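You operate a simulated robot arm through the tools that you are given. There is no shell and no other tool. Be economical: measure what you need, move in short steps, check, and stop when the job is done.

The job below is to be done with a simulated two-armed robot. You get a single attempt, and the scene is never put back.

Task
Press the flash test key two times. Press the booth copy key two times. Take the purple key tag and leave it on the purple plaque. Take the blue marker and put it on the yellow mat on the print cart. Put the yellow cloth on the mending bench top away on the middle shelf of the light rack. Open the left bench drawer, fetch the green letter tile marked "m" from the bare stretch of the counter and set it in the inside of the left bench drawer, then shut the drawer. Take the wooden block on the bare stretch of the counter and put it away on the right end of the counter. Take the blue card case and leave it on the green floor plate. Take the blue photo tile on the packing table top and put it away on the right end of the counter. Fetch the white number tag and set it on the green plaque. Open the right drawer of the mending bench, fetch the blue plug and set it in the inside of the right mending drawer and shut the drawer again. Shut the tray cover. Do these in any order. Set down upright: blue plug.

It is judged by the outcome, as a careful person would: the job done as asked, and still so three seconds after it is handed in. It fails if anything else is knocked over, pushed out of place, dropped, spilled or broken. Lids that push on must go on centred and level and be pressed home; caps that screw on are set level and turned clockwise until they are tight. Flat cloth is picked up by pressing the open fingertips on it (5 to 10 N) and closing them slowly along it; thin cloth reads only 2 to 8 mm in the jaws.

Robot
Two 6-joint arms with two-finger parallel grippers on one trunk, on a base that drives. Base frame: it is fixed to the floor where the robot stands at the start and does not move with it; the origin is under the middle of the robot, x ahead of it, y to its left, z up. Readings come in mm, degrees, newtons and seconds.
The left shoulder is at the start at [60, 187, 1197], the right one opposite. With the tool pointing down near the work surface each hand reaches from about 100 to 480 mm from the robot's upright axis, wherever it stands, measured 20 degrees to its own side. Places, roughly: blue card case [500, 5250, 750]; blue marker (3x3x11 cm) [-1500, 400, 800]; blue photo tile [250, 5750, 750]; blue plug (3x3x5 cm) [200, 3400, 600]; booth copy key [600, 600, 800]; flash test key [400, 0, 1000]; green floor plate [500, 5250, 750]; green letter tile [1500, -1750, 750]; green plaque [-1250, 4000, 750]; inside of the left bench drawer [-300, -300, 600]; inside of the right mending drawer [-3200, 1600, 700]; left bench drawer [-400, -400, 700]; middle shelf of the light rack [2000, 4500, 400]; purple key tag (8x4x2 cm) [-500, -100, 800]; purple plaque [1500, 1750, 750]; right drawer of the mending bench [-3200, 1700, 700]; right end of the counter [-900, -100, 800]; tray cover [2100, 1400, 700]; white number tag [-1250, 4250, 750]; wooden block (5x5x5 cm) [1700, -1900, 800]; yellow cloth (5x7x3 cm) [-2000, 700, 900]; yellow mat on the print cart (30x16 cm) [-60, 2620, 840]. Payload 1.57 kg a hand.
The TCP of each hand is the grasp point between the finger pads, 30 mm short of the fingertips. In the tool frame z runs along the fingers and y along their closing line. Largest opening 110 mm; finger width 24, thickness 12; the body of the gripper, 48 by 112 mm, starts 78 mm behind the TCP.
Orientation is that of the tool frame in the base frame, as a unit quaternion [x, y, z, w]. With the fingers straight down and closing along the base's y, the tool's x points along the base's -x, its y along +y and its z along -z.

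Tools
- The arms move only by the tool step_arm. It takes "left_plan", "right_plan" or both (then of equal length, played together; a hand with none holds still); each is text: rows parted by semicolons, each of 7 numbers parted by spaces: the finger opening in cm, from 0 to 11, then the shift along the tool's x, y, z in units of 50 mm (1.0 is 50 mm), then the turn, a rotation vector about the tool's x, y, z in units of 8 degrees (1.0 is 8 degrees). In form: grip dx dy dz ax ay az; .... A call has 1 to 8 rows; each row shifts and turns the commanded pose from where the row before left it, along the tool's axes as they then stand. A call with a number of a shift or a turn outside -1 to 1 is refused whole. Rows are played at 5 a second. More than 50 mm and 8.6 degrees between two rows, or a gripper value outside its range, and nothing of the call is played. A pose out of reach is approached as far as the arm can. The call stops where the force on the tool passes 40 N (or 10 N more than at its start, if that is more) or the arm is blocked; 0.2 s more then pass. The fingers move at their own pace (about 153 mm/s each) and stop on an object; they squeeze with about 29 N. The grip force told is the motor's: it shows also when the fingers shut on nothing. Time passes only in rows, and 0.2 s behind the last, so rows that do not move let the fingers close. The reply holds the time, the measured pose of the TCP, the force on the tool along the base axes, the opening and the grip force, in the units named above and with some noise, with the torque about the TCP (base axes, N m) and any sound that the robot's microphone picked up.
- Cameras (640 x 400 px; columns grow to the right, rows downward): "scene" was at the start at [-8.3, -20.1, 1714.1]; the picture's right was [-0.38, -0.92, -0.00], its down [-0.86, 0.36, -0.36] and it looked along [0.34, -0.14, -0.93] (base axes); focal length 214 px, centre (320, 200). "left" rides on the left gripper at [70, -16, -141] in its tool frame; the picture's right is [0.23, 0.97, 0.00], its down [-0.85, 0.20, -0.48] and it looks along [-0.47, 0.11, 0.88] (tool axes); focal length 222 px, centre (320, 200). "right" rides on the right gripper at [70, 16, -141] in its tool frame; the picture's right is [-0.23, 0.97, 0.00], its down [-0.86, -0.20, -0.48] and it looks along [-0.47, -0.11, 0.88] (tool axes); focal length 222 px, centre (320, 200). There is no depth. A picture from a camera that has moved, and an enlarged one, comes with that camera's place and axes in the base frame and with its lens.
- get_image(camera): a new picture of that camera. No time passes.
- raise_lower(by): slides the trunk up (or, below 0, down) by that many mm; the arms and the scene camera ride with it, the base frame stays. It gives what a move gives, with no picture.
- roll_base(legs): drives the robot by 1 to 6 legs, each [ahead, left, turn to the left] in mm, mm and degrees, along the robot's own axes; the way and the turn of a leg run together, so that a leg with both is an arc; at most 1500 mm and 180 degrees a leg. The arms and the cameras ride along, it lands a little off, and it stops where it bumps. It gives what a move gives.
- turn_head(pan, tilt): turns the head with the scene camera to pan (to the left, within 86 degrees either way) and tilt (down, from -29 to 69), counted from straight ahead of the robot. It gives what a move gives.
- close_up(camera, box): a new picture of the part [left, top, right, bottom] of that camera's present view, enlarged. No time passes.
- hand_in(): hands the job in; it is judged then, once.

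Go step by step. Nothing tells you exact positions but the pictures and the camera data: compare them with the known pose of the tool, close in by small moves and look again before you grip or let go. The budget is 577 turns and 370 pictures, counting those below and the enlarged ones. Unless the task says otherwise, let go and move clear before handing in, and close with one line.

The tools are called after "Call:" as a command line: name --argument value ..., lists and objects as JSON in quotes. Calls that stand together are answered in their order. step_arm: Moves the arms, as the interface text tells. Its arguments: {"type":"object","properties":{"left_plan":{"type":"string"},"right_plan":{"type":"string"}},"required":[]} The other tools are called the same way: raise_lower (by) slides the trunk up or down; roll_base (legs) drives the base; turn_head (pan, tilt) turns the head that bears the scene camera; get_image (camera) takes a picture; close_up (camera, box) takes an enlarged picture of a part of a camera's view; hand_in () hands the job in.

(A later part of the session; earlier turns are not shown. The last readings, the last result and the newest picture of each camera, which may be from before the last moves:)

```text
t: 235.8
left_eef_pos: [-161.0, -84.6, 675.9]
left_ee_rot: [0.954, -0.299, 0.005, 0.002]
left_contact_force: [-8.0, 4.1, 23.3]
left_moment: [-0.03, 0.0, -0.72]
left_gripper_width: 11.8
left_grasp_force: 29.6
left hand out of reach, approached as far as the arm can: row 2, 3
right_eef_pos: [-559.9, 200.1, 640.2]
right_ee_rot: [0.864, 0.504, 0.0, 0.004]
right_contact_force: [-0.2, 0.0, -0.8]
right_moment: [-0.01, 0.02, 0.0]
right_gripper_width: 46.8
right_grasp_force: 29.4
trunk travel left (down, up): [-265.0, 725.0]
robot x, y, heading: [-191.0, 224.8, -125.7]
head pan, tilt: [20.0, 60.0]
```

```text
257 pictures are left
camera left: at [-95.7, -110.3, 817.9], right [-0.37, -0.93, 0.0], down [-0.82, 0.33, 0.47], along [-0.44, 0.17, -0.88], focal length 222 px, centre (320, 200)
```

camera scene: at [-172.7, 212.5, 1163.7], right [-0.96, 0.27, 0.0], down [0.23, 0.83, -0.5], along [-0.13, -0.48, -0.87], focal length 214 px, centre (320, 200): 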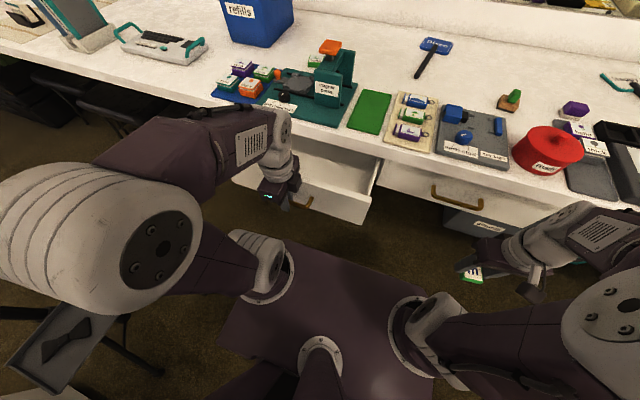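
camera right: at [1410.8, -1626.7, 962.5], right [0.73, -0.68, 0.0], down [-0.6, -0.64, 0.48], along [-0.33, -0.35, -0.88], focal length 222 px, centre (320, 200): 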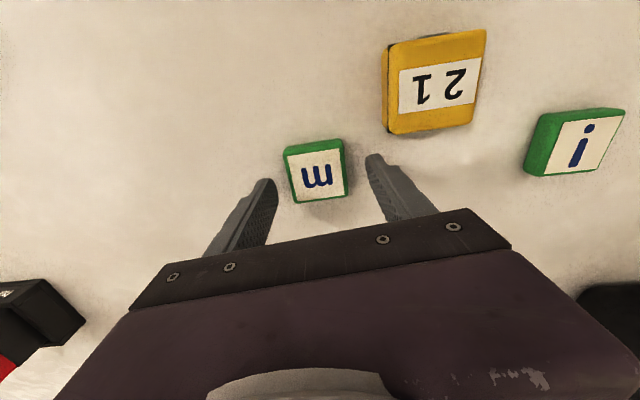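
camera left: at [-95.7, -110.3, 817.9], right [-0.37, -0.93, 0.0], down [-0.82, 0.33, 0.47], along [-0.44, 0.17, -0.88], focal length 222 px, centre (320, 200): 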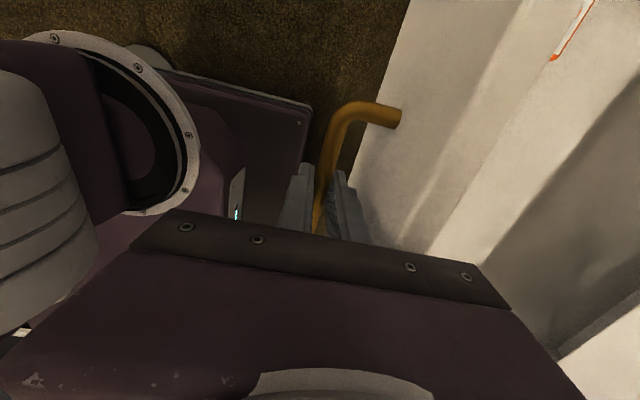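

The drawer is open about 135 mm, enough for the tile. I release the handle, lift the left hand away, and look with the right hand's camera.

Call:
step_arm --left_plan "3.5 0 0 0 0 0 0; 3.5 0 0 0 0 0 0; 3.5 0 0 -1 0 0 0; 3.5 0 0 -1 0 0 0; 3.5 1 0 0 0 0 0; 3.5 0 0 0 0 0 0"

Call:
raise_lower --by 300

Call:
get_image --camera "scene"

Call:
get_image --camera "right"

```text
t: 237.2
left_eef_pos: [-131.0, -131.2, 771.5]
left_ee_rot: [0.954, -0.299, 0.005, 0.001]
left_contact_force: [-0.2, -0.3, -0.2]
left_moment: [-0.03, 0.01, 0.01]
left_gripper_width: 35.1
left_grasp_force: 0.0
left hand out of reach, approached as far as the arm can: row 3, 4
right_eef_pos: [-560.6, 200.4, 640.2]
right_ee_rot: [0.864, 0.503, 0.0, 0.002]
right_contact_force: [0.1, 0.0, 0.2]
right_moment: [0.01, 0.0, 0.0]
right_gripper_width: 46.8
right_grasp_force: 29.3
trunk travel left (down, up): [-265.0, 725.0]
robot x, y, heading: [-184.8, 225.2, -125.6]
head pan, tilt: [20.0, 60.0]
```

```text
t: 240.2
left_eef_pos: [-131.0, -130.5, 1072.1]
left_ee_rot: [0.954, -0.299, 0.005, 0.001]
left_contact_force: [0.4, -0.6, 0.3]
left_moment: [-0.08, 0.0, -0.03]
left_gripper_width: 35.0
left_grasp_force: 0.1
right_eef_pos: [-560.3, 198.2, 940.8]
right_ee_rot: [0.864, 0.504, 0.001, 0.003]
right_contact_force: [-0.5, 0.0, 0.2]
right_moment: [0.01, 0.03, 0.02]
right_gripper_width: 46.9
right_grasp_force: 28.8
trunk travel left (down, up): [-565.0, 425.0]
robot x, y, heading: [-190.1, 220.9, -125.4]
head pan, tilt: [20.0, 60.0]
```

```text
256 pictures are left
camera scene: at [-171.7, 210.4, 1463.5], right [-0.96, 0.27, 0.0], down [0.23, 0.83, -0.5], along [-0.13, -0.48, -0.87], focal length 214 px, centre (320, 200)
```

scene: 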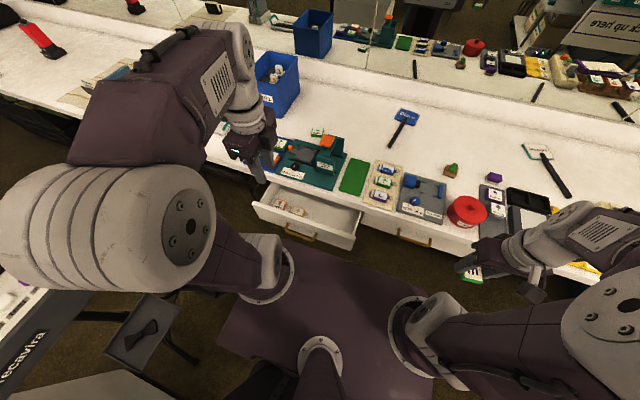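

```text
255 pictures are left
camera right: at [-512.0, 252.8, 1081.7], right [0.74, -0.68, 0.0], down [-0.6, -0.64, 0.48], along [-0.32, -0.36, -0.88], focal length 222 px, centre (320, 200)
```

right: 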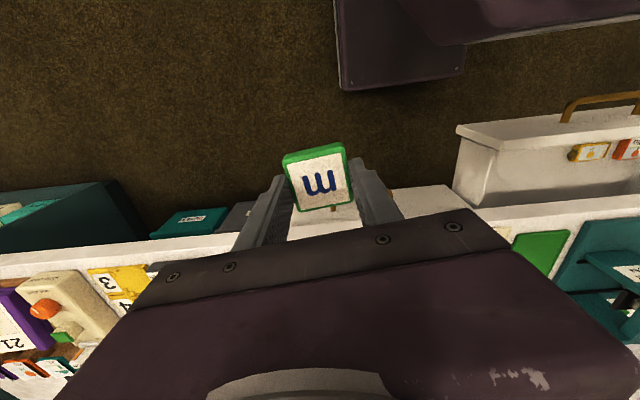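

Call:
close_up --camera "scene" --box '[240, 160, 400, 260]'

```text
4.00 times, centred on (320, 210) of scene
camera zoom: at [-171.7, 210.4, 1463.5], right [-0.96, 0.27, 0.0], down [0.23, 0.83, -0.5], along [-0.13, -0.48, -0.87], focal length 858 px, centre (320, 160)
```

zoom: 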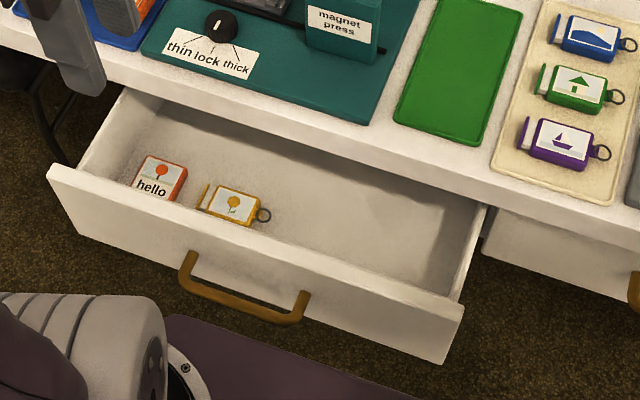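

There is room in the drawer's right half; target about (−301, −125). I move the left hand aside and carry the tile over at height.

Call:
step_arm --right_plan "3 -0.38 0.91 0 0 0 0; 3 -0.38 0.91 0 0 0 0; 3 -0.38 0.91 0 0 0 0; 3 -0.38 0.91 0 0 0 0; 3 -0.38 0.91 0 0 0 0; 3 -0.38 0.91 0 0 0 0; 3 -0.38 0.91 0 0 0 0; 3 -0.38 0.91 0 0 0 0" --left_plan "3.5 0.9 0 0 0 0 0; 3.5 0.9 0 0 0 0 0; 3.5 0 0 0 0 0 0; 3.5 0 0 0 0 0 0; 3.5 0 0 0 0 0 0; 3.5 0 0 0 0 0 0; 3.5 0 0 0 0 0 0; 3.5 0 0 0 0 0 0"

Call:
get_image --camera "scene"

Call:
get_image --camera "right"

```text
t: 242.0
left_eef_pos: [-56.6, -182.3, 1072.1]
left_ee_rot: [0.954, -0.299, 0.004, 0.001]
left_contact_force: [0.3, 0.5, 0.1]
left_moment: [0.04, 0.0, -0.01]
left_gripper_width: 34.9
left_grasp_force: 0.0
right_eef_pos: [-317.9, -112.3, 942.7]
right_ee_rot: [0.864, 0.503, 0.0, 0.001]
right_contact_force: [0.1, 0.5, 0.1]
right_moment: [0.01, 0.01, 0.0]
right_gripper_width: 46.9
right_grasp_force: 29.8
trunk travel left (down, up): [-565.0, 425.0]
robot x, y, heading: [-185.0, 225.2, -125.5]
head pan, tilt: [20.0, 60.0]
```

```text
253 pictures are left
camera scene: at [-170.7, 208.6, 1463.5], right [-0.96, 0.27, 0.0], down [0.23, 0.84, -0.5], along [-0.13, -0.48, -0.87], focal length 214 px, centre (320, 200)
```

scene: 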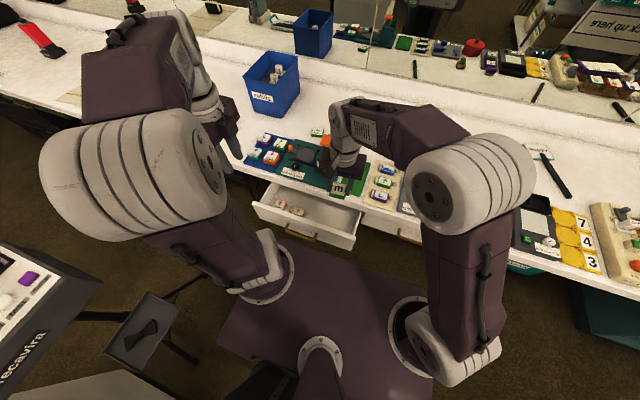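

```text
252 pictures are left
camera right: at [-269.6, -59.8, 1083.3], right [0.74, -0.68, 0.0], down [-0.6, -0.64, 0.48], along [-0.32, -0.35, -0.88], focal length 222 px, centre (320, 200)
```

right: 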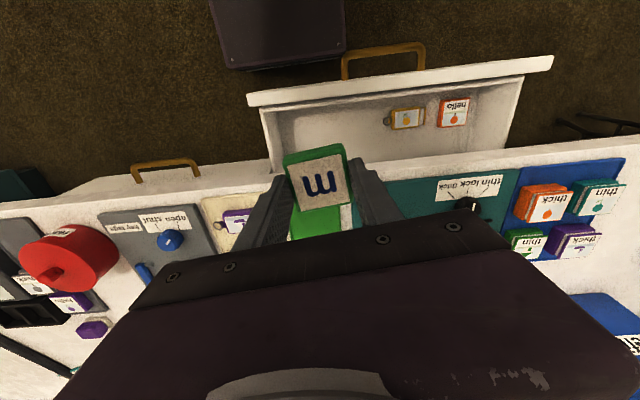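

The tile is right over the open interior. I shift 18 mm left for wall clearance and descend.

Call:
step_arm --right_plan "3 0 0.36 0 0 0 0; 3 0 0 1 0 0 0; 3 0 0 1 0 0 0; 3 0 0 1 0 0 0; 3 0 0 0.8 0 0 0; 3 0 0 0 0 0 0"

Call:
get_image --camera "right"

Call:
close_up --camera "scene" --box '[240, 160, 400, 260]'

```text
t: 243.4
left_eef_pos: [-56.9, -181.3, 1073.4]
left_ee_rot: [0.954, -0.299, 0.004, 0.001]
left_contact_force: [0.1, -0.2, -0.2]
left_moment: [0.0, 0.0, 0.02]
left_gripper_width: 35.0
left_grasp_force: 0.1
right_eef_pos: [-302.0, -121.3, 753.7]
right_ee_rot: [0.864, 0.504, 0.0, 0.003]
right_contact_force: [-0.6, 0.5, 0.0]
right_moment: [0.02, -0.05, -0.03]
right_gripper_width: 46.6
right_grasp_force: 28.3
trunk travel left (down, up): [-565.0, 425.0]
robot x, y, heading: [-187.6, 221.9, -125.5]
head pan, tilt: [20.0, 60.0]
```

```text
251 pictures are left
camera right: at [-254.2, -67.5, 894.1], right [0.74, -0.68, 0.0], down [-0.6, -0.64, 0.48], along [-0.32, -0.36, -0.88], focal length 222 px, centre (320, 200)
```

right: 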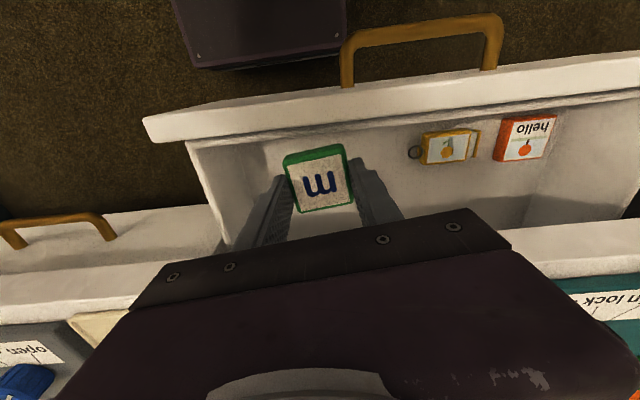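

```text
4.00 times, centred on (320, 210) of scene
camera zoom: at [-171.4, 210.6, 1463.5], right [-0.96, 0.27, 0.0], down [0.23, 0.83, -0.5], along [-0.13, -0.48, -0.87], focal length 858 px, centre (320, 160)
```

zoom: 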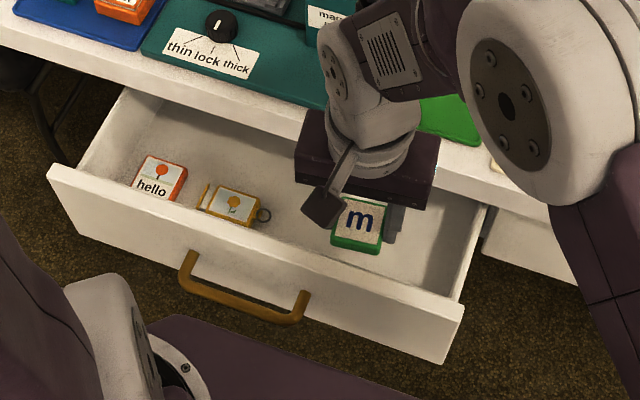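

Call:
step_arm --right_plan "3 0 0 0.6 0 0 0; 3 0 0 0.5 0 0 0; 3 0 0 0.3 0 0 0; 3 0 0 0 0 0 0"

Call:
close_up --camera "scene" --box '[240, 160, 400, 260]'

```text
t: 244.4
left_eef_pos: [-56.1, -181.9, 1071.8]
left_ee_rot: [0.954, -0.299, 0.004, 0.0]
left_contact_force: [0.5, 0.4, -0.4]
left_moment: [-0.01, 0.01, 0.0]
left_gripper_width: 35.1
left_grasp_force: 0.1
right_eef_pos: [-301.6, -119.6, 682.5]
right_ee_rot: [0.864, 0.504, 0.0, 0.003]
right_contact_force: [0.3, -0.2, -0.2]
right_moment: [0.0, -0.01, 0.01]
right_gripper_width: 46.6
right_grasp_force: 29.3
trunk travel left (down, up): [-565.0, 425.0]
robot x, y, heading: [-188.9, 226.2, -125.4]
head pan, tilt: [20.0, 60.0]
```

```text
4.00 times, centred on (320, 210) of scene
camera zoom: at [-171.6, 210.4, 1463.5], right [-0.96, 0.27, 0.0], down [0.23, 0.83, -0.5], along [-0.13, -0.48, -0.87], focal length 858 px, centre (320, 160)
```

zoom: 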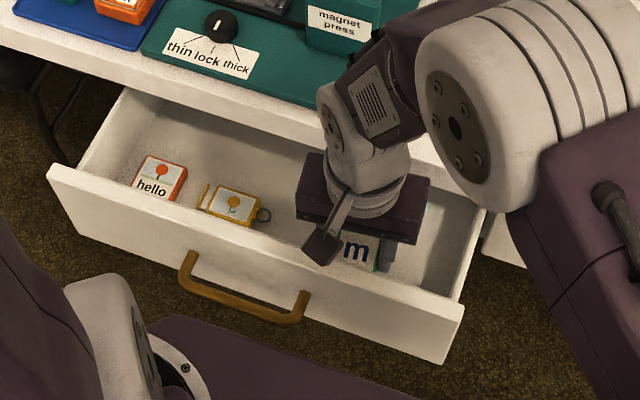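

Call:
step_arm --right_plan "3 0 0 0.16 0 0 0; 3 0 0 0.16 0 0 0; 3 0 0 0 0 0 0"

```text
t: 245.2
left_eef_pos: [-57.3, -182.1, 1072.8]
left_ee_rot: [0.954, -0.299, 0.005, 0.0]
left_contact_force: [-0.2, -0.5, -0.4]
left_moment: [-0.01, 0.03, -0.02]
left_gripper_width: 35.1
left_grasp_force: 0.1
right_eef_pos: [-301.5, -122.1, 666.8]
right_ee_rot: [0.864, 0.503, 0.0, 0.003]
right_contact_force: [0.0, -0.4, -1.0]
right_moment: [0.01, -0.01, 0.01]
right_gripper_width: 46.7
right_grasp_force: 29.2
trunk travel left (down, up): [-565.0, 425.0]
robot x, y, heading: [-190.7, 223.8, -125.5]
head pan, tilt: [20.0, 60.0]
```

Call:
step_arm --right_plan "3 0 0 0.12 0 0 0; 3 0 0 0.12 0 0 0; 3 0 0 0 0 0 0"

Call:
close_up --camera "right" --box '[180, 60, 460, 230]'

```text
t: 246.0
left_eef_pos: [-56.7, -180.5, 1072.5]
left_ee_rot: [0.954, -0.299, 0.004, 0.001]
left_contact_force: [0.7, -0.6, 0.5]
left_moment: [0.0, 0.0, -0.02]
left_gripper_width: 35.1
left_grasp_force: 0.0
right_eef_pos: [-300.8, -121.2, 656.7]
right_ee_rot: [0.864, 0.504, 0.0, 0.003]
right_contact_force: [-2.3, 0.9, 11.5]
right_moment: [0.15, 0.24, -0.01]
right_gripper_width: 46.5
right_grasp_force: 29.2
trunk travel left (down, up): [-565.0, 425.0]
robot x, y, heading: [-189.6, 224.5, -125.3]
head pan, tilt: [20.0, 60.0]
```

```text
2.29 times, centred on (320, 145) of right
camera zoom: at [-253.2, -68.3, 796.8], right [0.74, -0.68, 0.01], down [-0.6, -0.64, 0.48], along [-0.32, -0.36, -0.88], focal length 508 px, centre (320, 326)
```

zoom: 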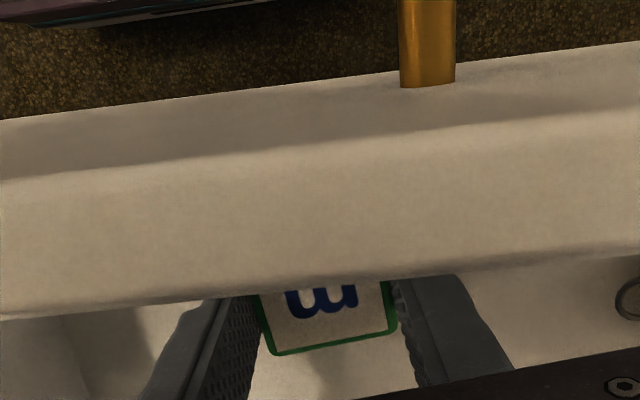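

The tile rests on the drawer floor. I open and rise straight up.

Call:
step_arm --right_plan "3 0 0 -0.02 0 0 0; 6.2 0 0 0 0 0 0; 6.2 0 0 0 0 0 0; 6.2 0 0 -0.5 0 0 0; 6.2 0 0 -1 0 0 0; 6.2 0 0 -1 0 0 0; 6.2 0 0 -1 0 0 0; 6.2 0 0 -1 0 0 0"

Call:
get_image --camera "right"

```text
t: 247.8
left_eef_pos: [-58.5, -180.4, 1072.1]
left_ee_rot: [0.954, -0.299, 0.004, 0.002]
left_contact_force: [-0.2, 0.0, -0.8]
left_moment: [-0.03, -0.01, 0.01]
left_gripper_width: 34.8
left_grasp_force: 0.1
right_eef_pos: [-304.7, -120.7, 882.0]
right_ee_rot: [0.863, 0.505, 0.0, 0.003]
right_contact_force: [-0.4, -0.3, 0.6]
right_moment: [-0.01, 0.02, 0.02]
right_gripper_width: 62.1
right_grasp_force: 0.1
trunk travel left (down, up): [-565.0, 425.0]
robot x, y, heading: [-188.1, 221.9, -125.3]
head pan, tilt: [20.0, 60.0]
```

```text
247 pictures are left
camera right: at [-255.0, -67.6, 1022.7], right [0.74, -0.68, 0.0], down [-0.6, -0.64, 0.48], along [-0.32, -0.36, -0.88], focal length 222 px, centre (320, 200)
```

right: 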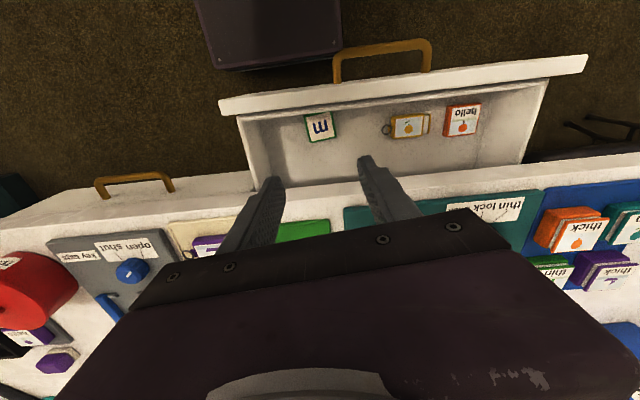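

The tile lies flat in the drawer. I bring the closed right hand in front of the drawer front to push it shut.

Call:
step_arm --right_plan "0 0.9 0.1 0 0 0 0; 0 0.9 0.1 0 0 0 0; 0 0.72 0.08 0 0 0 0; 0 0 0 1 0 0 0; 0 0 0 1 0 0 0; 0 0 0 0.94 0 0 0; 0 0 0 0 0 0 0"

Call:
get_image --camera "scene"

Call:
get_image --camera "right"

```text
t: 249.0
left_eef_pos: [-57.0, -179.8, 1072.9]
left_ee_rot: [0.954, -0.298, 0.004, 0.0]
left_contact_force: [0.1, 0.9, -0.1]
left_moment: [-0.05, 0.01, 0.0]
left_gripper_width: 35.0
left_grasp_force: 0.1
right_eef_pos: [-225.7, -20.7, 795.8]
right_ee_rot: [0.862, 0.506, 0.002, 0.002]
right_contact_force: [-10.1, 13.3, 61.5]
right_moment: [2.41, -4.48, 1.43]
right_gripper_width: 0.0
right_grasp_force: 20.7
trunk travel left (down, up): [-565.0, 425.0]
robot x, y, heading: [-188.8, 226.1, -125.5]
head pan, tilt: [20.0, 60.0]
stopped in row 6 (right hand): the force on the tool passed its limit at 249 N (the readings are from after the stop); the commanded pose is now the measured one
```

```text
246 pictures are left
camera scene: at [-171.5, 210.5, 1463.6], right [-0.96, 0.27, 0.0], down [0.23, 0.83, -0.5], along [-0.13, -0.48, -0.87], focal length 214 px, centre (320, 200)
```

scene: 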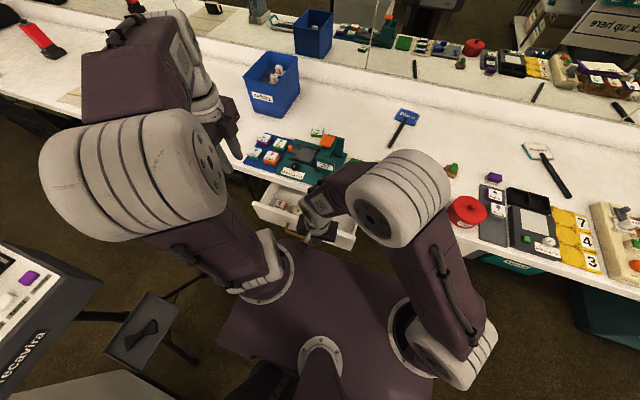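

```text
245 pictures are left
camera right: at [-179.4, 33.6, 936.8], right [0.74, -0.67, 0.0], down [-0.59, -0.65, 0.48], along [-0.32, -0.35, -0.88], focal length 222 px, centre (320, 200)
```

right: 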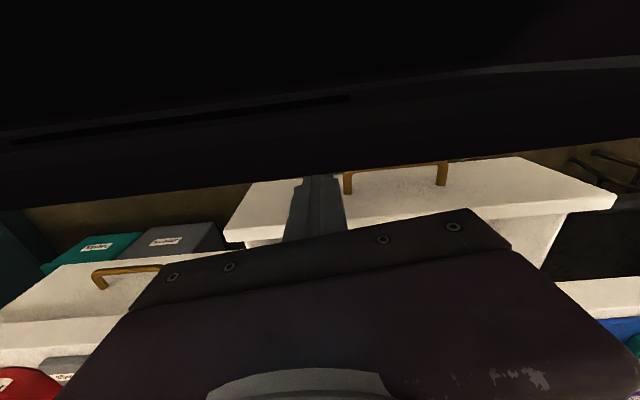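

My wrist met my own torso plate. I lift the hand off and raise the trunk so the hand can work below it.

Call:
step_arm --right_plan "0 0 0 -0.6 0 0 0; 0 -0.6 0 0 0 0 0; 0 -0.6 0 0 0 0 0; 0 0 0 0 0 0 0"

Call:
raise_lower --by 230

Call:
get_image --camera "scene"

```text
t: 250.0
left_eef_pos: [-56.4, -180.8, 1072.7]
left_ee_rot: [0.954, -0.299, 0.004, 0.002]
left_contact_force: [0.7, -0.2, 0.1]
left_moment: [0.01, 0.0, -0.03]
left_gripper_width: 35.1
left_grasp_force: 0.0
right_eef_pos: [-257.3, -72.0, 825.8]
right_ee_rot: [0.863, 0.506, 0.001, 0.0]
right_contact_force: [0.2, -0.1, 0.2]
right_moment: [0.03, -0.02, 0.01]
right_gripper_width: 0.0
right_grasp_force: 21.0
trunk travel left (down, up): [-565.0, 425.0]
robot x, y, heading: [-191.6, 224.8, -125.7]
head pan, tilt: [20.0, 60.0]
```

```text
t: 252.5
left_eef_pos: [-58.0, -180.9, 1303.1]
left_ee_rot: [0.954, -0.299, 0.004, 0.0]
left_contact_force: [0.2, 1.3, -0.6]
left_moment: [-0.01, -0.01, 0.02]
left_gripper_width: 35.0
left_grasp_force: 0.1
right_eef_pos: [-256.6, -72.5, 1054.9]
right_ee_rot: [0.863, 0.506, 0.003, 0.001]
right_contact_force: [-0.5, -0.3, 0.3]
right_moment: [-0.01, -0.02, -0.03]
right_gripper_width: 0.0
right_grasp_force: 21.3
trunk travel left (down, up): [-795.0, 195.0]
robot x, y, heading: [-186.8, 224.0, -125.3]
head pan, tilt: [20.0, 60.0]
```

```text
244 pictures are left
camera scene: at [-171.6, 210.2, 1693.5], right [-0.96, 0.27, 0.0], down [0.23, 0.83, -0.5], along [-0.13, -0.48, -0.87], focal length 214 px, centre (320, 200)
```

scene: 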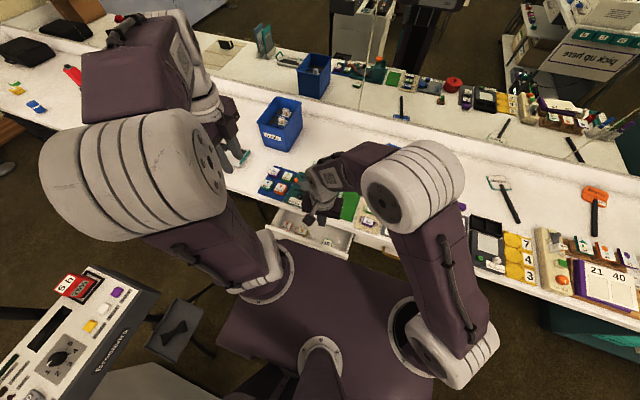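

Call:
step_arm --right_plan "0 0.8 0.09 0 0 0 0; 0 0 0 1 0 0 0; 0 0 0 1 0 0 0; 0 0 0 1 0 0 0; 0 0 0 1 0 0 0; 0 0 0 0 0 0 0"

Call:
get_image --camera "right"

```text
t: 253.1
left_eef_pos: [-57.9, -184.0, 1301.8]
left_ee_rot: [0.955, -0.298, 0.004, -0.001]
left_contact_force: [-1.2, -0.2, -0.7]
left_moment: [0.03, 0.02, 0.04]
left_gripper_width: 35.1
left_grasp_force: 0.1
right_eef_pos: [-234.2, -46.1, 1018.4]
right_ee_rot: [0.864, 0.504, 0.002, 0.006]
right_contact_force: [-4.3, -4.1, 0.9]
right_moment: [0.69, -0.68, 0.1]
right_gripper_width: 0.1
right_grasp_force: 20.8
trunk travel left (down, up): [-795.0, 195.0]
robot x, y, heading: [-190.8, 223.5, -125.4]
head pan, tilt: [20.0, 60.0]
stopped in row 3 (right hand): the force on the tool passed its limit at 98 N (the readings are from after the stop); the commanded pose is now the measured one
```

```text
243 pictures are left
camera right: at [-186.6, 9.7, 1159.4], right [0.74, -0.68, 0.01], down [-0.6, -0.64, 0.48], along [-0.32, -0.36, -0.88], focal length 222 px, centre (320, 200)
```

right: 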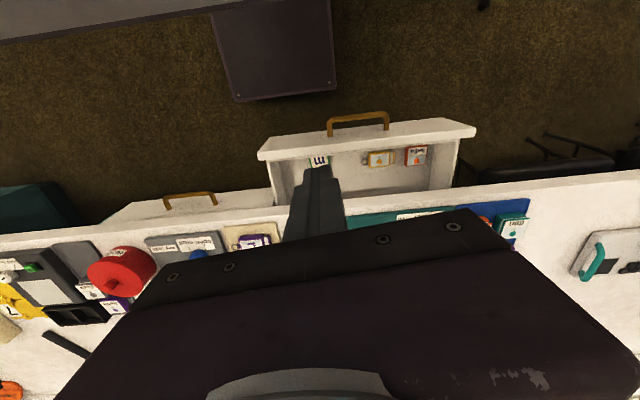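

The wrist camera catches my torso plate again. I move forward first, descend over the open drawer, then come back below the plate.

Call:
step_arm --right_plan "0 -0.3 0 -0.2 0 0 0; 0 -0.75 -0.1 0 0 0 0; 0 0 0 1 0 0 0; 0 0 0 1 0 0 0; 0 0 0 1 0 0 0; 0 0 0 1 0 0 0; 0 0 0 0.4 0 0 0; 0 0 0 0 0 0 0"

Call:
get_image --camera "scene"

```text
t: 254.9
left_eef_pos: [-58.4, -180.1, 1301.3]
left_ee_rot: [0.954, -0.3, 0.004, 0.0]
left_contact_force: [0.5, -0.5, 0.2]
left_moment: [0.03, 0.0, 0.02]
left_gripper_width: 34.9
left_grasp_force: 0.0
right_eef_pos: [-261.3, -87.7, 809.0]
right_ee_rot: [0.864, 0.504, 0.0, 0.007]
right_contact_force: [-0.7, -0.4, 0.2]
right_moment: [-0.01, -0.01, 0.02]
right_gripper_width: 0.0
right_grasp_force: 21.3
trunk travel left (down, up): [-795.0, 195.0]
robot x, y, heading: [-189.6, 221.0, -125.4]
head pan, tilt: [20.0, 60.0]
```

```text
242 pictures are left
camera scene: at [-171.8, 210.2, 1693.5], right [-0.96, 0.27, 0.0], down [0.23, 0.83, -0.5], along [-0.13, -0.48, -0.87], focal length 214 px, centre (320, 200)
```

scene: 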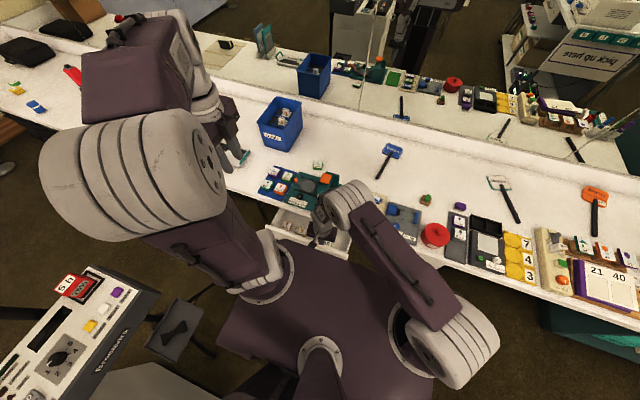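

Call:
step_arm --right_plan "0 0.6 0.05 0 0 0 0; 0 0.7 0.05 0 0 0 0; 0 0 0 0 0 0 0"

Call:
get_image --camera "right"

```text
t: 255.7
left_eef_pos: [-58.6, -180.2, 1303.0]
left_ee_rot: [0.954, -0.299, 0.004, 0.0]
left_contact_force: [-1.1, -0.1, -0.1]
left_moment: [-0.01, 0.01, 0.02]
left_gripper_width: 35.0
left_grasp_force: 0.1
right_eef_pos: [-225.2, -33.8, 808.5]
right_ee_rot: [0.864, 0.503, 0.002, 0.006]
right_contact_force: [-0.7, 0.0, 1.0]
right_moment: [0.02, -0.01, -0.02]
right_gripper_width: 0.1
right_grasp_force: 21.2
trunk travel left (down, up): [-795.0, 195.0]
robot x, y, heading: [-186.8, 225.4, -125.3]
head pan, tilt: [20.0, 60.0]
```

```text
241 pictures are left
camera right: at [-178.7, 20.7, 948.6], right [0.74, -0.68, 0.01], down [-0.6, -0.64, 0.48], along [-0.32, -0.36, -0.88], focal length 222 px, centre (320, 200)
```

right: 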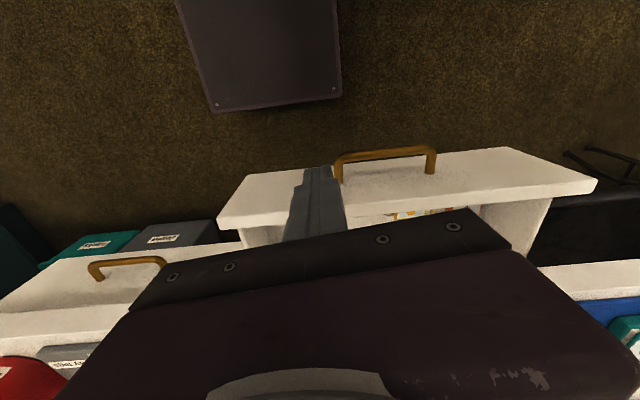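

The tip is in front of the drawer face but near the handle post; I shift 20 mm right, descend, and push.

Call:
step_arm --right_plan "0 0 -0.45 0 0 0 0; 0 0 0 0.8 0 0 0; 0 0 0 0.7 0 0 0; 0 -0.6 -0.07 0 0 0 0; 0 0 0 0 0 0 0"

Call:
get_image --camera "right"

```text
t: 256.9
left_eef_pos: [-57.2, -181.4, 1302.9]
left_ee_rot: [0.954, -0.299, 0.004, 0.0]
left_contact_force: [0.1, 0.5, -0.4]
left_moment: [-0.03, 0.0, -0.02]
left_gripper_width: 35.0
left_grasp_force: 0.2
right_eef_pos: [-261.8, -48.6, 732.0]
right_ee_rot: [0.863, 0.505, 0.001, 0.006]
right_contact_force: [0.4, -0.7, -0.1]
right_moment: [-0.01, 0.01, -0.01]
right_gripper_width: 0.0
right_grasp_force: 21.4
trunk travel left (down, up): [-795.0, 195.0]
robot x, y, heading: [-191.0, 227.8, -125.5]
head pan, tilt: [20.0, 60.0]
```

```text
240 pictures are left
camera right: at [-214.5, 5.5, 873.3], right [0.74, -0.68, 0.01], down [-0.6, -0.64, 0.48], along [-0.32, -0.36, -0.88], focal length 222 px, centre (320, 200)
```

right: 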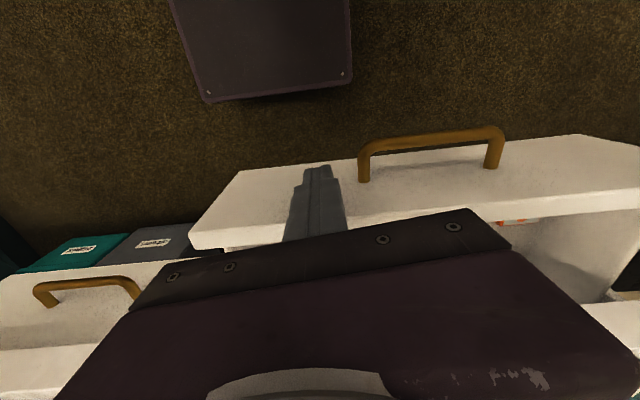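

Call:
step_arm --right_plan "0 -0.5 -0.06 0 0 0 0; 0 -0.6 -0.07 0 0 0 0; 0 -0.6 -0.07 0 0 0 0; 0 -0.6 -0.07 0 0 0 0; 0 0 0 0 0 0 0"

Call:
get_image --camera "right"

```text
t: 258.1
left_eef_pos: [-57.2, -180.4, 1301.9]
left_ee_rot: [0.954, -0.299, 0.003, 0.0]
left_contact_force: [0.8, 0.4, 0.3]
left_moment: [0.03, -0.01, 0.01]
left_gripper_width: 34.8
left_grasp_force: 0.0
right_eef_pos: [-331.0, -142.2, 734.6]
right_ee_rot: [0.864, 0.504, 0.001, 0.007]
right_contact_force: [0.1, -0.8, -0.3]
right_moment: [-0.02, -0.03, 0.03]
right_gripper_width: 0.2
right_grasp_force: 22.1
trunk travel left (down, up): [-795.0, 195.0]
robot x, y, heading: [-186.5, 224.7, -125.5]
head pan, tilt: [20.0, 60.0]
```

```text
239 pictures are left
camera right: at [-282.8, -88.0, 874.5], right [0.74, -0.68, 0.01], down [-0.6, -0.64, 0.48], along [-0.32, -0.36, -0.88], focal length 222 px, centre (320, 200)
```

right: 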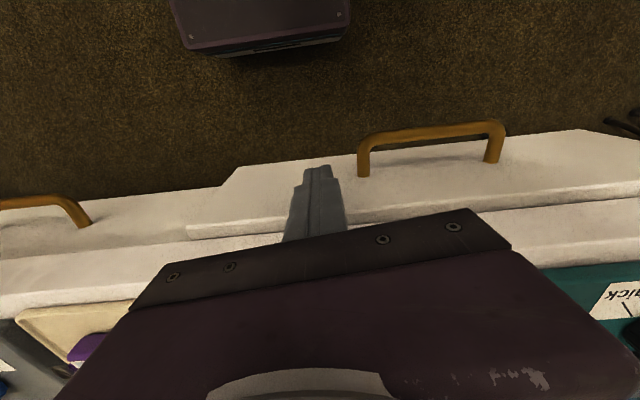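

Call:
step_arm --right_plan "0 -0.3 -0.03 0 0 0 0; 0 -0.2 -0.02 0 0 0 0; 0 -0.15 -0.02 0 0 0 0; 0 0 0 0 0 0 0"

Call:
get_image --camera "right"

```text
t: 258.6
left_eef_pos: [-54.6, -179.2, 1303.0]
left_ee_rot: [0.954, -0.298, 0.004, 0.001]
left_contact_force: [-1.1, -0.5, 0.4]
left_moment: [0.08, 0.0, -0.02]
left_gripper_width: 34.9
left_grasp_force: 0.0
right_eef_pos: [-335.3, -150.1, 731.4]
right_ee_rot: [0.863, 0.505, 0.008, -0.003]
right_contact_force: [18.1, 18.6, 15.4]
right_moment: [-1.0, 1.22, -0.3]
right_gripper_width: 0.0
right_grasp_force: 21.7
trunk travel left (down, up): [-795.0, 195.0]
robot x, y, heading: [-185.1, 221.6, -125.2]
head pan, tilt: [20.0, 60.0]
stopped in row 2 (right hand): the force on the tool passed its limit at 43 N (the readings are from after the stop); the commanded pose is now the measured one
```

```text
238 pictures are left
camera right: at [-289.0, -98.8, 873.6], right [0.74, -0.68, 0.0], down [-0.6, -0.65, 0.46], along [-0.31, -0.34, -0.89], focal length 222 px, centre (320, 200)
```

right: 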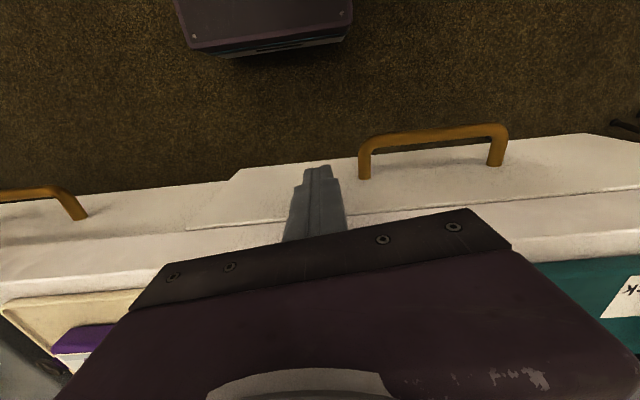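

Call:
close_up --camera "scene" --box '[250, 170, 410, 270]'

```text
4.00 times, centred on (330, 220) of scene
camera zoom: at [-168.9, 212.7, 1693.6], right [-0.96, 0.27, 0.0], down [0.23, 0.83, -0.5], along [-0.13, -0.48, -0.87], focal length 858 px, centre (280, 120)
```

zoom: 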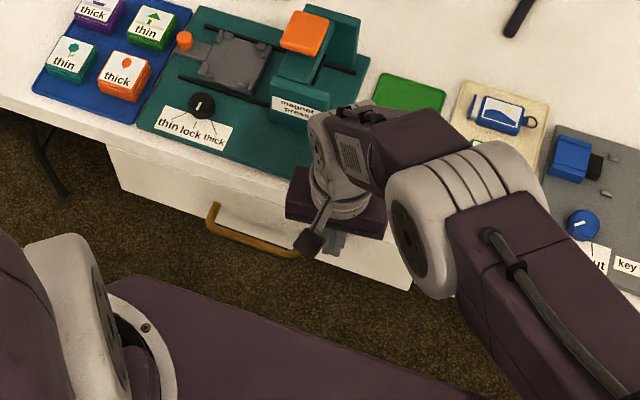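

Call:
step_arm --right_plan "0 -0.08 0 0 0 0 0; 0 -0.08 0 0 0 0 0; 0 0 0 0 0 0 0"

```text
t: 259.2
left_eef_pos: [-53.8, -176.5, 1302.5]
left_ee_rot: [0.955, -0.297, 0.003, 0.002]
left_contact_force: [0.0, -0.1, -0.2]
left_moment: [0.04, -0.04, 0.0]
left_gripper_width: 34.7
left_grasp_force: 0.1
right_eef_pos: [-337.5, -149.8, 730.2]
right_ee_rot: [0.863, 0.505, 0.011, -0.007]
right_contact_force: [21.4, 19.8, 16.0]
right_moment: [-1.07, 1.4, -0.29]
right_gripper_width: 0.0
right_grasp_force: 20.9
trunk travel left (down, up): [-795.0, 195.0]
robot x, y, heading: [-190.0, 223.0, -125.5]
head pan, tilt: [20.0, 60.0]
stopped in row 2 (right hand): the force on the tool passed its limit at 50 N (the readings are from after the stop); the commanded pose is now the measured one
```

It's a firm stop: the drawer is shut. I back the hand off 25 mm and rise, then check.

Call:
step_arm --right_plan "0 0.5 0.05 0 0 0 0; 0 0 0 -1 0 0 0; 0 0 0 -1 0 0 0; 0 0 0 -1 0 0 0; 0 0 0 -1 0 0 0; 0 0 0 -1 0 0 0; 0 0 0 0 0 0 0"

Call:
get_image --camera "right"

```text
t: 260.8
left_eef_pos: [-57.0, -179.4, 1301.6]
left_ee_rot: [0.954, -0.298, 0.003, -0.001]
left_contact_force: [0.1, -0.6, -0.1]
left_moment: [0.03, -0.01, 0.0]
left_gripper_width: 35.0
left_grasp_force: 0.0
right_eef_pos: [-327.8, -137.0, 979.9]
right_ee_rot: [0.863, 0.505, 0.01, -0.005]
right_contact_force: [0.9, 0.3, 0.2]
right_moment: [0.0, -0.02, 0.0]
right_gripper_width: 0.0
right_grasp_force: 21.2
trunk travel left (down, up): [-795.0, 195.0]
robot x, y, heading: [-192.5, 223.6, -125.3]
head pan, tilt: [20.0, 60.0]
```

```text
236 pictures are left
camera right: at [-281.5, -87.0, 1122.2], right [0.74, -0.68, 0.0], down [-0.6, -0.66, 0.46], along [-0.31, -0.34, -0.89], focal length 222 px, centre (320, 200)
```

right: 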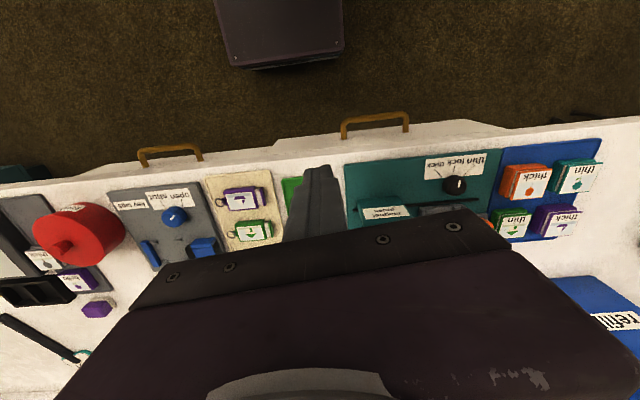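

Call:
close_up --camera "right" --box '[180, 100, 400, 220]'

```text
2.91 times, centred on (290, 160) of right
camera zoom: at [-281.5, -87.0, 1122.2], right [0.74, -0.68, 0.0], down [-0.6, -0.66, 0.46], along [-0.31, -0.34, -0.89], focal length 646 px, centre (407, 316)
```

zoom: 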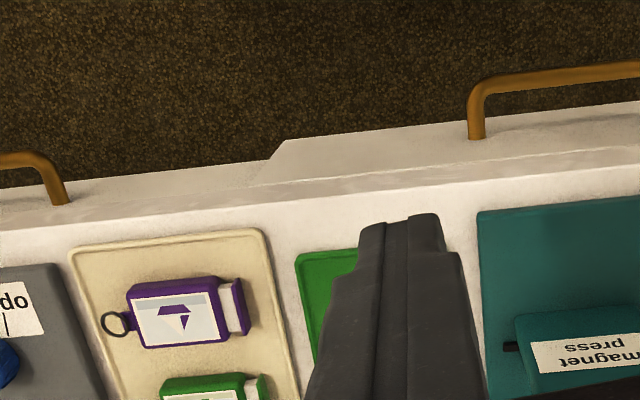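

The drawer front still stands about 13 mm proud: the gripper body touched the counter edge before the drawer was home. I tilt the fingers forward 16° and push again with the tips.

Call:
step_arm --right_plan "0 0 0 0 0 -1 0; 0 0 0 0 0 -1 0; 0 0 0 0 0 0 0"

```text
t: 261.6
left_eef_pos: [-55.9, -180.9, 1302.1]
left_ee_rot: [0.955, -0.298, 0.003, 0.0]
left_contact_force: [0.5, -0.5, -0.2]
left_moment: [0.01, -0.02, -0.02]
left_gripper_width: 34.8
left_grasp_force: 0.1
right_eef_pos: [-327.9, -137.2, 978.8]
right_ee_rot: [0.856, 0.5, -0.11, 0.065]
right_contact_force: [-0.5, -0.4, 0.2]
right_moment: [0.03, -0.01, 0.02]
right_gripper_width: 0.0
right_grasp_force: 21.1
trunk travel left (down, up): [-795.0, 195.0]
robot x, y, heading: [-184.9, 225.2, -125.5]
head pan, tilt: [20.0, 60.0]
```

Call:
step_arm --right_plan "0 0.48 0 -0.13 0 0 0; 0 0.25 0 0.96 0 0 0; 0 0.25 0 0.96 0 0 0; 0 0.25 0 0.96 0 0 0; 0 0.25 0 0.96 0 0 0; 0 0.25 0 0.96 0 0 0; 0 0 0 0 0 0 0"

Call:
get_image --camera "right"

```text
t: 263.2
left_eef_pos: [-56.6, -180.0, 1301.9]
left_ee_rot: [0.955, -0.298, 0.004, 0.0]
left_contact_force: [0.1, -0.6, 0.3]
left_moment: [0.0, 0.03, 0.0]
left_gripper_width: 35.1
left_grasp_force: 0.0
right_eef_pos: [-316.6, -116.8, 731.9]
right_ee_rot: [0.856, 0.5, -0.111, 0.065]
right_contact_force: [0.5, -0.1, 0.2]
right_moment: [-0.02, 0.02, -0.02]
right_gripper_width: 0.0
right_grasp_force: 21.5
trunk travel left (down, up): [-795.0, 195.0]
robot x, y, heading: [-184.4, 226.8, -125.2]
head pan, tilt: [20.0, 60.0]
```

```text
234 pictures are left
camera right: at [-252.0, -34.8, 850.7], right [0.74, -0.67, 0.06], down [-0.52, -0.52, 0.68], along [-0.43, -0.53, -0.73], focal length 222 px, centre (320, 200)
```

right: 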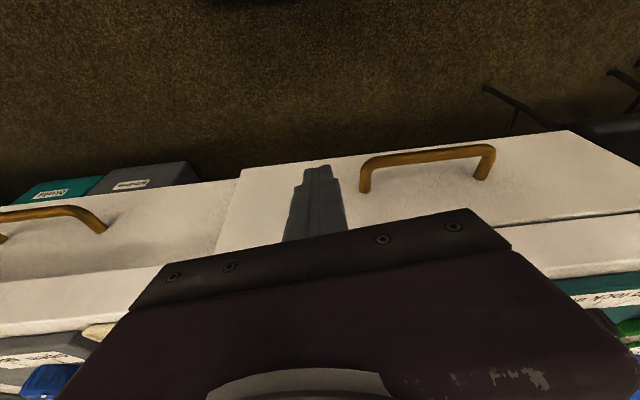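

Call:
step_arm --right_plan "0 -0.29 0 0.076 0 0 0; 0 -0.2 0 0.05 0 0 0; 0 -0.15 0 0.04 0 0 0; 0 -0.15 0 0.04 0 0 0; 0 -0.1 0 0.03 0 0 0; 0 0 0 0 0 0 0"

Call:
get_image --camera "right"

```text
t: 264.6
left_eef_pos: [-53.7, -176.8, 1302.6]
left_ee_rot: [0.954, -0.298, 0.004, 0.002]
left_contact_force: [0.0, -0.1, 0.3]
left_moment: [0.0, 0.01, 0.01]
left_gripper_width: 34.6
left_grasp_force: 0.1
right_eef_pos: [-336.4, -152.5, 731.9]
right_ee_rot: [0.856, 0.5, -0.111, 0.064]
right_contact_force: [15.4, 17.3, -2.8]
right_moment: [-0.16, 0.09, -0.28]
right_gripper_width: 0.0
right_grasp_force: 21.7
trunk travel left (down, up): [-795.0, 195.0]
robot x, y, heading: [-188.8, 223.9, -125.5]
head pan, tilt: [20.0, 60.0]
```

```text
233 pictures are left
camera right: at [-271.8, -71.2, 850.1], right [0.74, -0.67, 0.06], down [-0.52, -0.52, 0.68], along [-0.43, -0.53, -0.73], focal length 222 px, centre (320, 200)
```

right: 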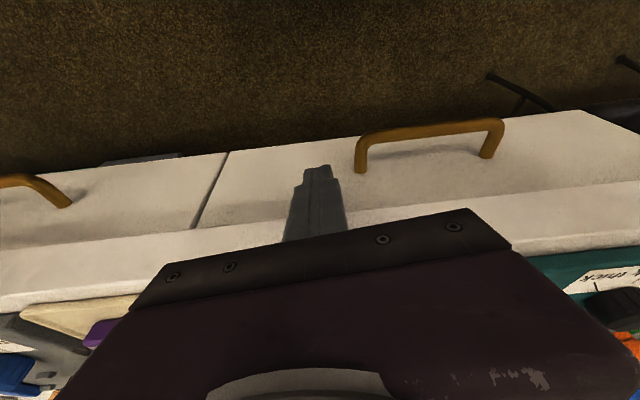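

Now the two drawer fronts are flush: shut. I retreat, rise and untilt the hand.

Call:
step_arm --right_plan "0 0.6 0 -0.15 0 0 0; 0 -0.25 0 -0.96 0 0 0; 0 -0.25 0 -0.96 0 0 0; 0 -0.25 0 -0.96 0 0 0; 0 -0.25 0 -0.96 0 0 0; 0 -0.25 0 -0.96 0 0 0; 0 0 0 0 0 1 0; 0 0 0 0 0 1 0"

Call:
close_up --camera "right" --box '[160, 100, 400, 260]'

```text
t: 266.4
left_eef_pos: [-57.4, -180.6, 1302.0]
left_ee_rot: [0.955, -0.298, 0.004, 0.0]
left_contact_force: [-0.4, -0.4, -0.2]
left_moment: [0.04, -0.03, 0.0]
left_gripper_width: 34.9
left_grasp_force: 0.1
right_eef_pos: [-323.2, -128.7, 979.5]
right_ee_rot: [0.863, 0.505, 0.011, -0.004]
right_contact_force: [0.2, -0.2, -0.5]
right_moment: [0.03, 0.0, -0.02]
right_gripper_width: 0.0
right_grasp_force: 21.2
trunk travel left (down, up): [-795.0, 195.0]
robot x, y, heading: [-186.3, 223.3, -125.1]
head pan, tilt: [20.0, 60.0]
```

```text
2.50 times, centred on (280, 180) of right
camera zoom: at [-276.6, -79.0, 1121.5], right [0.74, -0.68, 0.0], down [-0.6, -0.66, 0.46], along [-0.31, -0.33, -0.89], focal length 555 px, centre (420, 250)
```

zoom: 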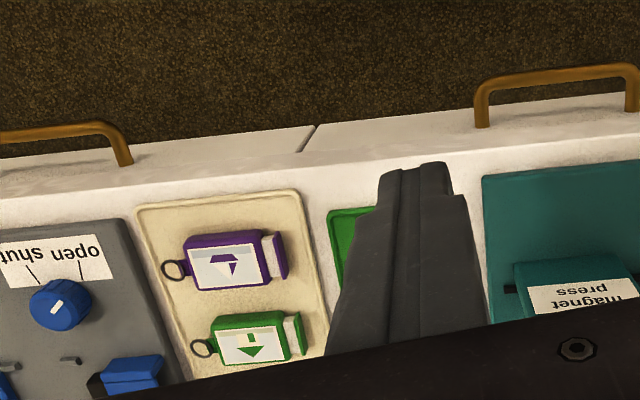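

The drawer is properly shut. Next the purple key tag with the left hand, which is already turned to close across its short side; I shift the robot right.

Call:
step_arm --right_plan "4 0.8 0 -0.5 0 0 0; 4 0.8 -0.5 0 0 0 0; 4 0.8 -0.5 0 0 0 0; 4 0 -0.9 0 0 0 0; 4 0 -0.9 0 0 0 0; 4 0 -0.9 0 0 0 0"

Call:
roll_base --legs '[[0, -175, 0], [30, 0, 0]]'

Call:
raise_lower --by -200

Call:
get_image --camera "left"

Call:
get_image --camera "scene"

```text
t: 267.8
left_eef_pos: [-57.3, -178.2, 1302.5]
left_ee_rot: [0.955, -0.298, 0.004, 0.002]
left_contact_force: [-1.0, 0.1, 0.3]
left_moment: [0.0, 0.01, 0.0]
left_gripper_width: 35.0
left_grasp_force: 0.0
right_eef_pos: [-427.5, 66.4, 1006.6]
right_ee_rot: [0.863, 0.506, 0.009, -0.004]
right_contact_force: [-0.3, 0.3, 0.1]
right_moment: [0.01, 0.01, -0.02]
right_gripper_width: 40.4
right_grasp_force: 0.0
trunk travel left (down, up): [-795.0, 195.0]
robot x, y, heading: [-187.9, 225.7, -125.6]
head pan, tilt: [20.0, 60.0]
```

```text
t: 269.7
left_eef_pos: [-210.1, -98.6, 1303.9]
left_ee_rot: [0.954, -0.298, 0.003, 0.003]
left_contact_force: [-0.6, 0.5, 0.7]
left_moment: [-0.05, 0.08, -0.02]
left_gripper_width: 35.0
left_grasp_force: 0.2
right_eef_pos: [-581.6, 146.9, 1009.2]
right_ee_rot: [0.863, 0.504, 0.008, -0.004]
right_contact_force: [0.4, -0.2, 0.4]
right_moment: [-0.05, 0.1, 0.04]
right_gripper_width: 39.8
right_grasp_force: 0.0
trunk travel left (down, up): [-795.0, 195.0]
robot x, y, heading: [-343.0, 304.2, -125.6]
head pan, tilt: [20.0, 60.0]
```

```text
t: 271.9
left_eef_pos: [-215.2, -102.4, 1102.4]
left_ee_rot: [0.955, -0.298, 0.004, 0.001]
left_contact_force: [-0.1, -0.3, -0.2]
left_moment: [-0.03, -0.01, 0.0]
left_gripper_width: 35.1
left_grasp_force: 0.0
right_eef_pos: [-585.0, 142.5, 805.9]
right_ee_rot: [0.863, 0.505, 0.009, -0.006]
right_contact_force: [0.6, -0.4, -0.6]
right_moment: [-0.01, -0.01, -0.02]
right_gripper_width: 40.0
right_grasp_force: 0.0
trunk travel left (down, up): [-595.0, 395.0]
robot x, y, heading: [-347.2, 302.0, -125.3]
head pan, tilt: [20.0, 60.0]
```

```text
231 pictures are left
camera left: at [-149.7, -129.2, 1244.1], right [-0.37, -0.93, 0.0], down [-0.82, 0.32, 0.47], along [-0.44, 0.17, -0.88], focal length 222 px, centre (320, 200)
```

left: 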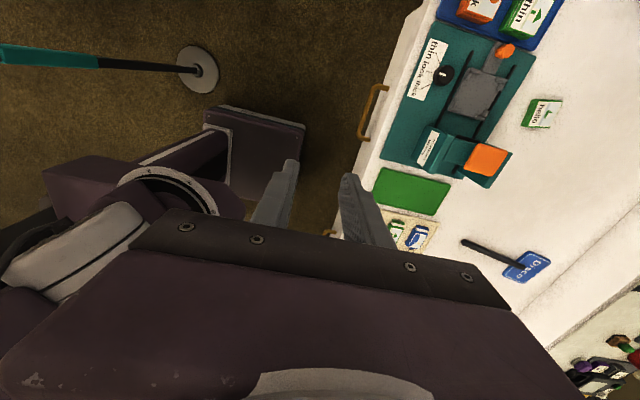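

```text
230 pictures are left
camera scene: at [-330.2, 288.0, 1493.5], right [-0.96, 0.27, 0.0], down [0.23, 0.83, -0.5], along [-0.13, -0.48, -0.87], focal length 214 px, centre (320, 200)
```

scene: 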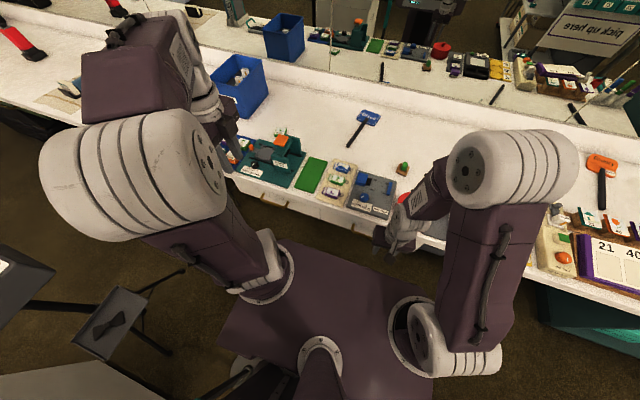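

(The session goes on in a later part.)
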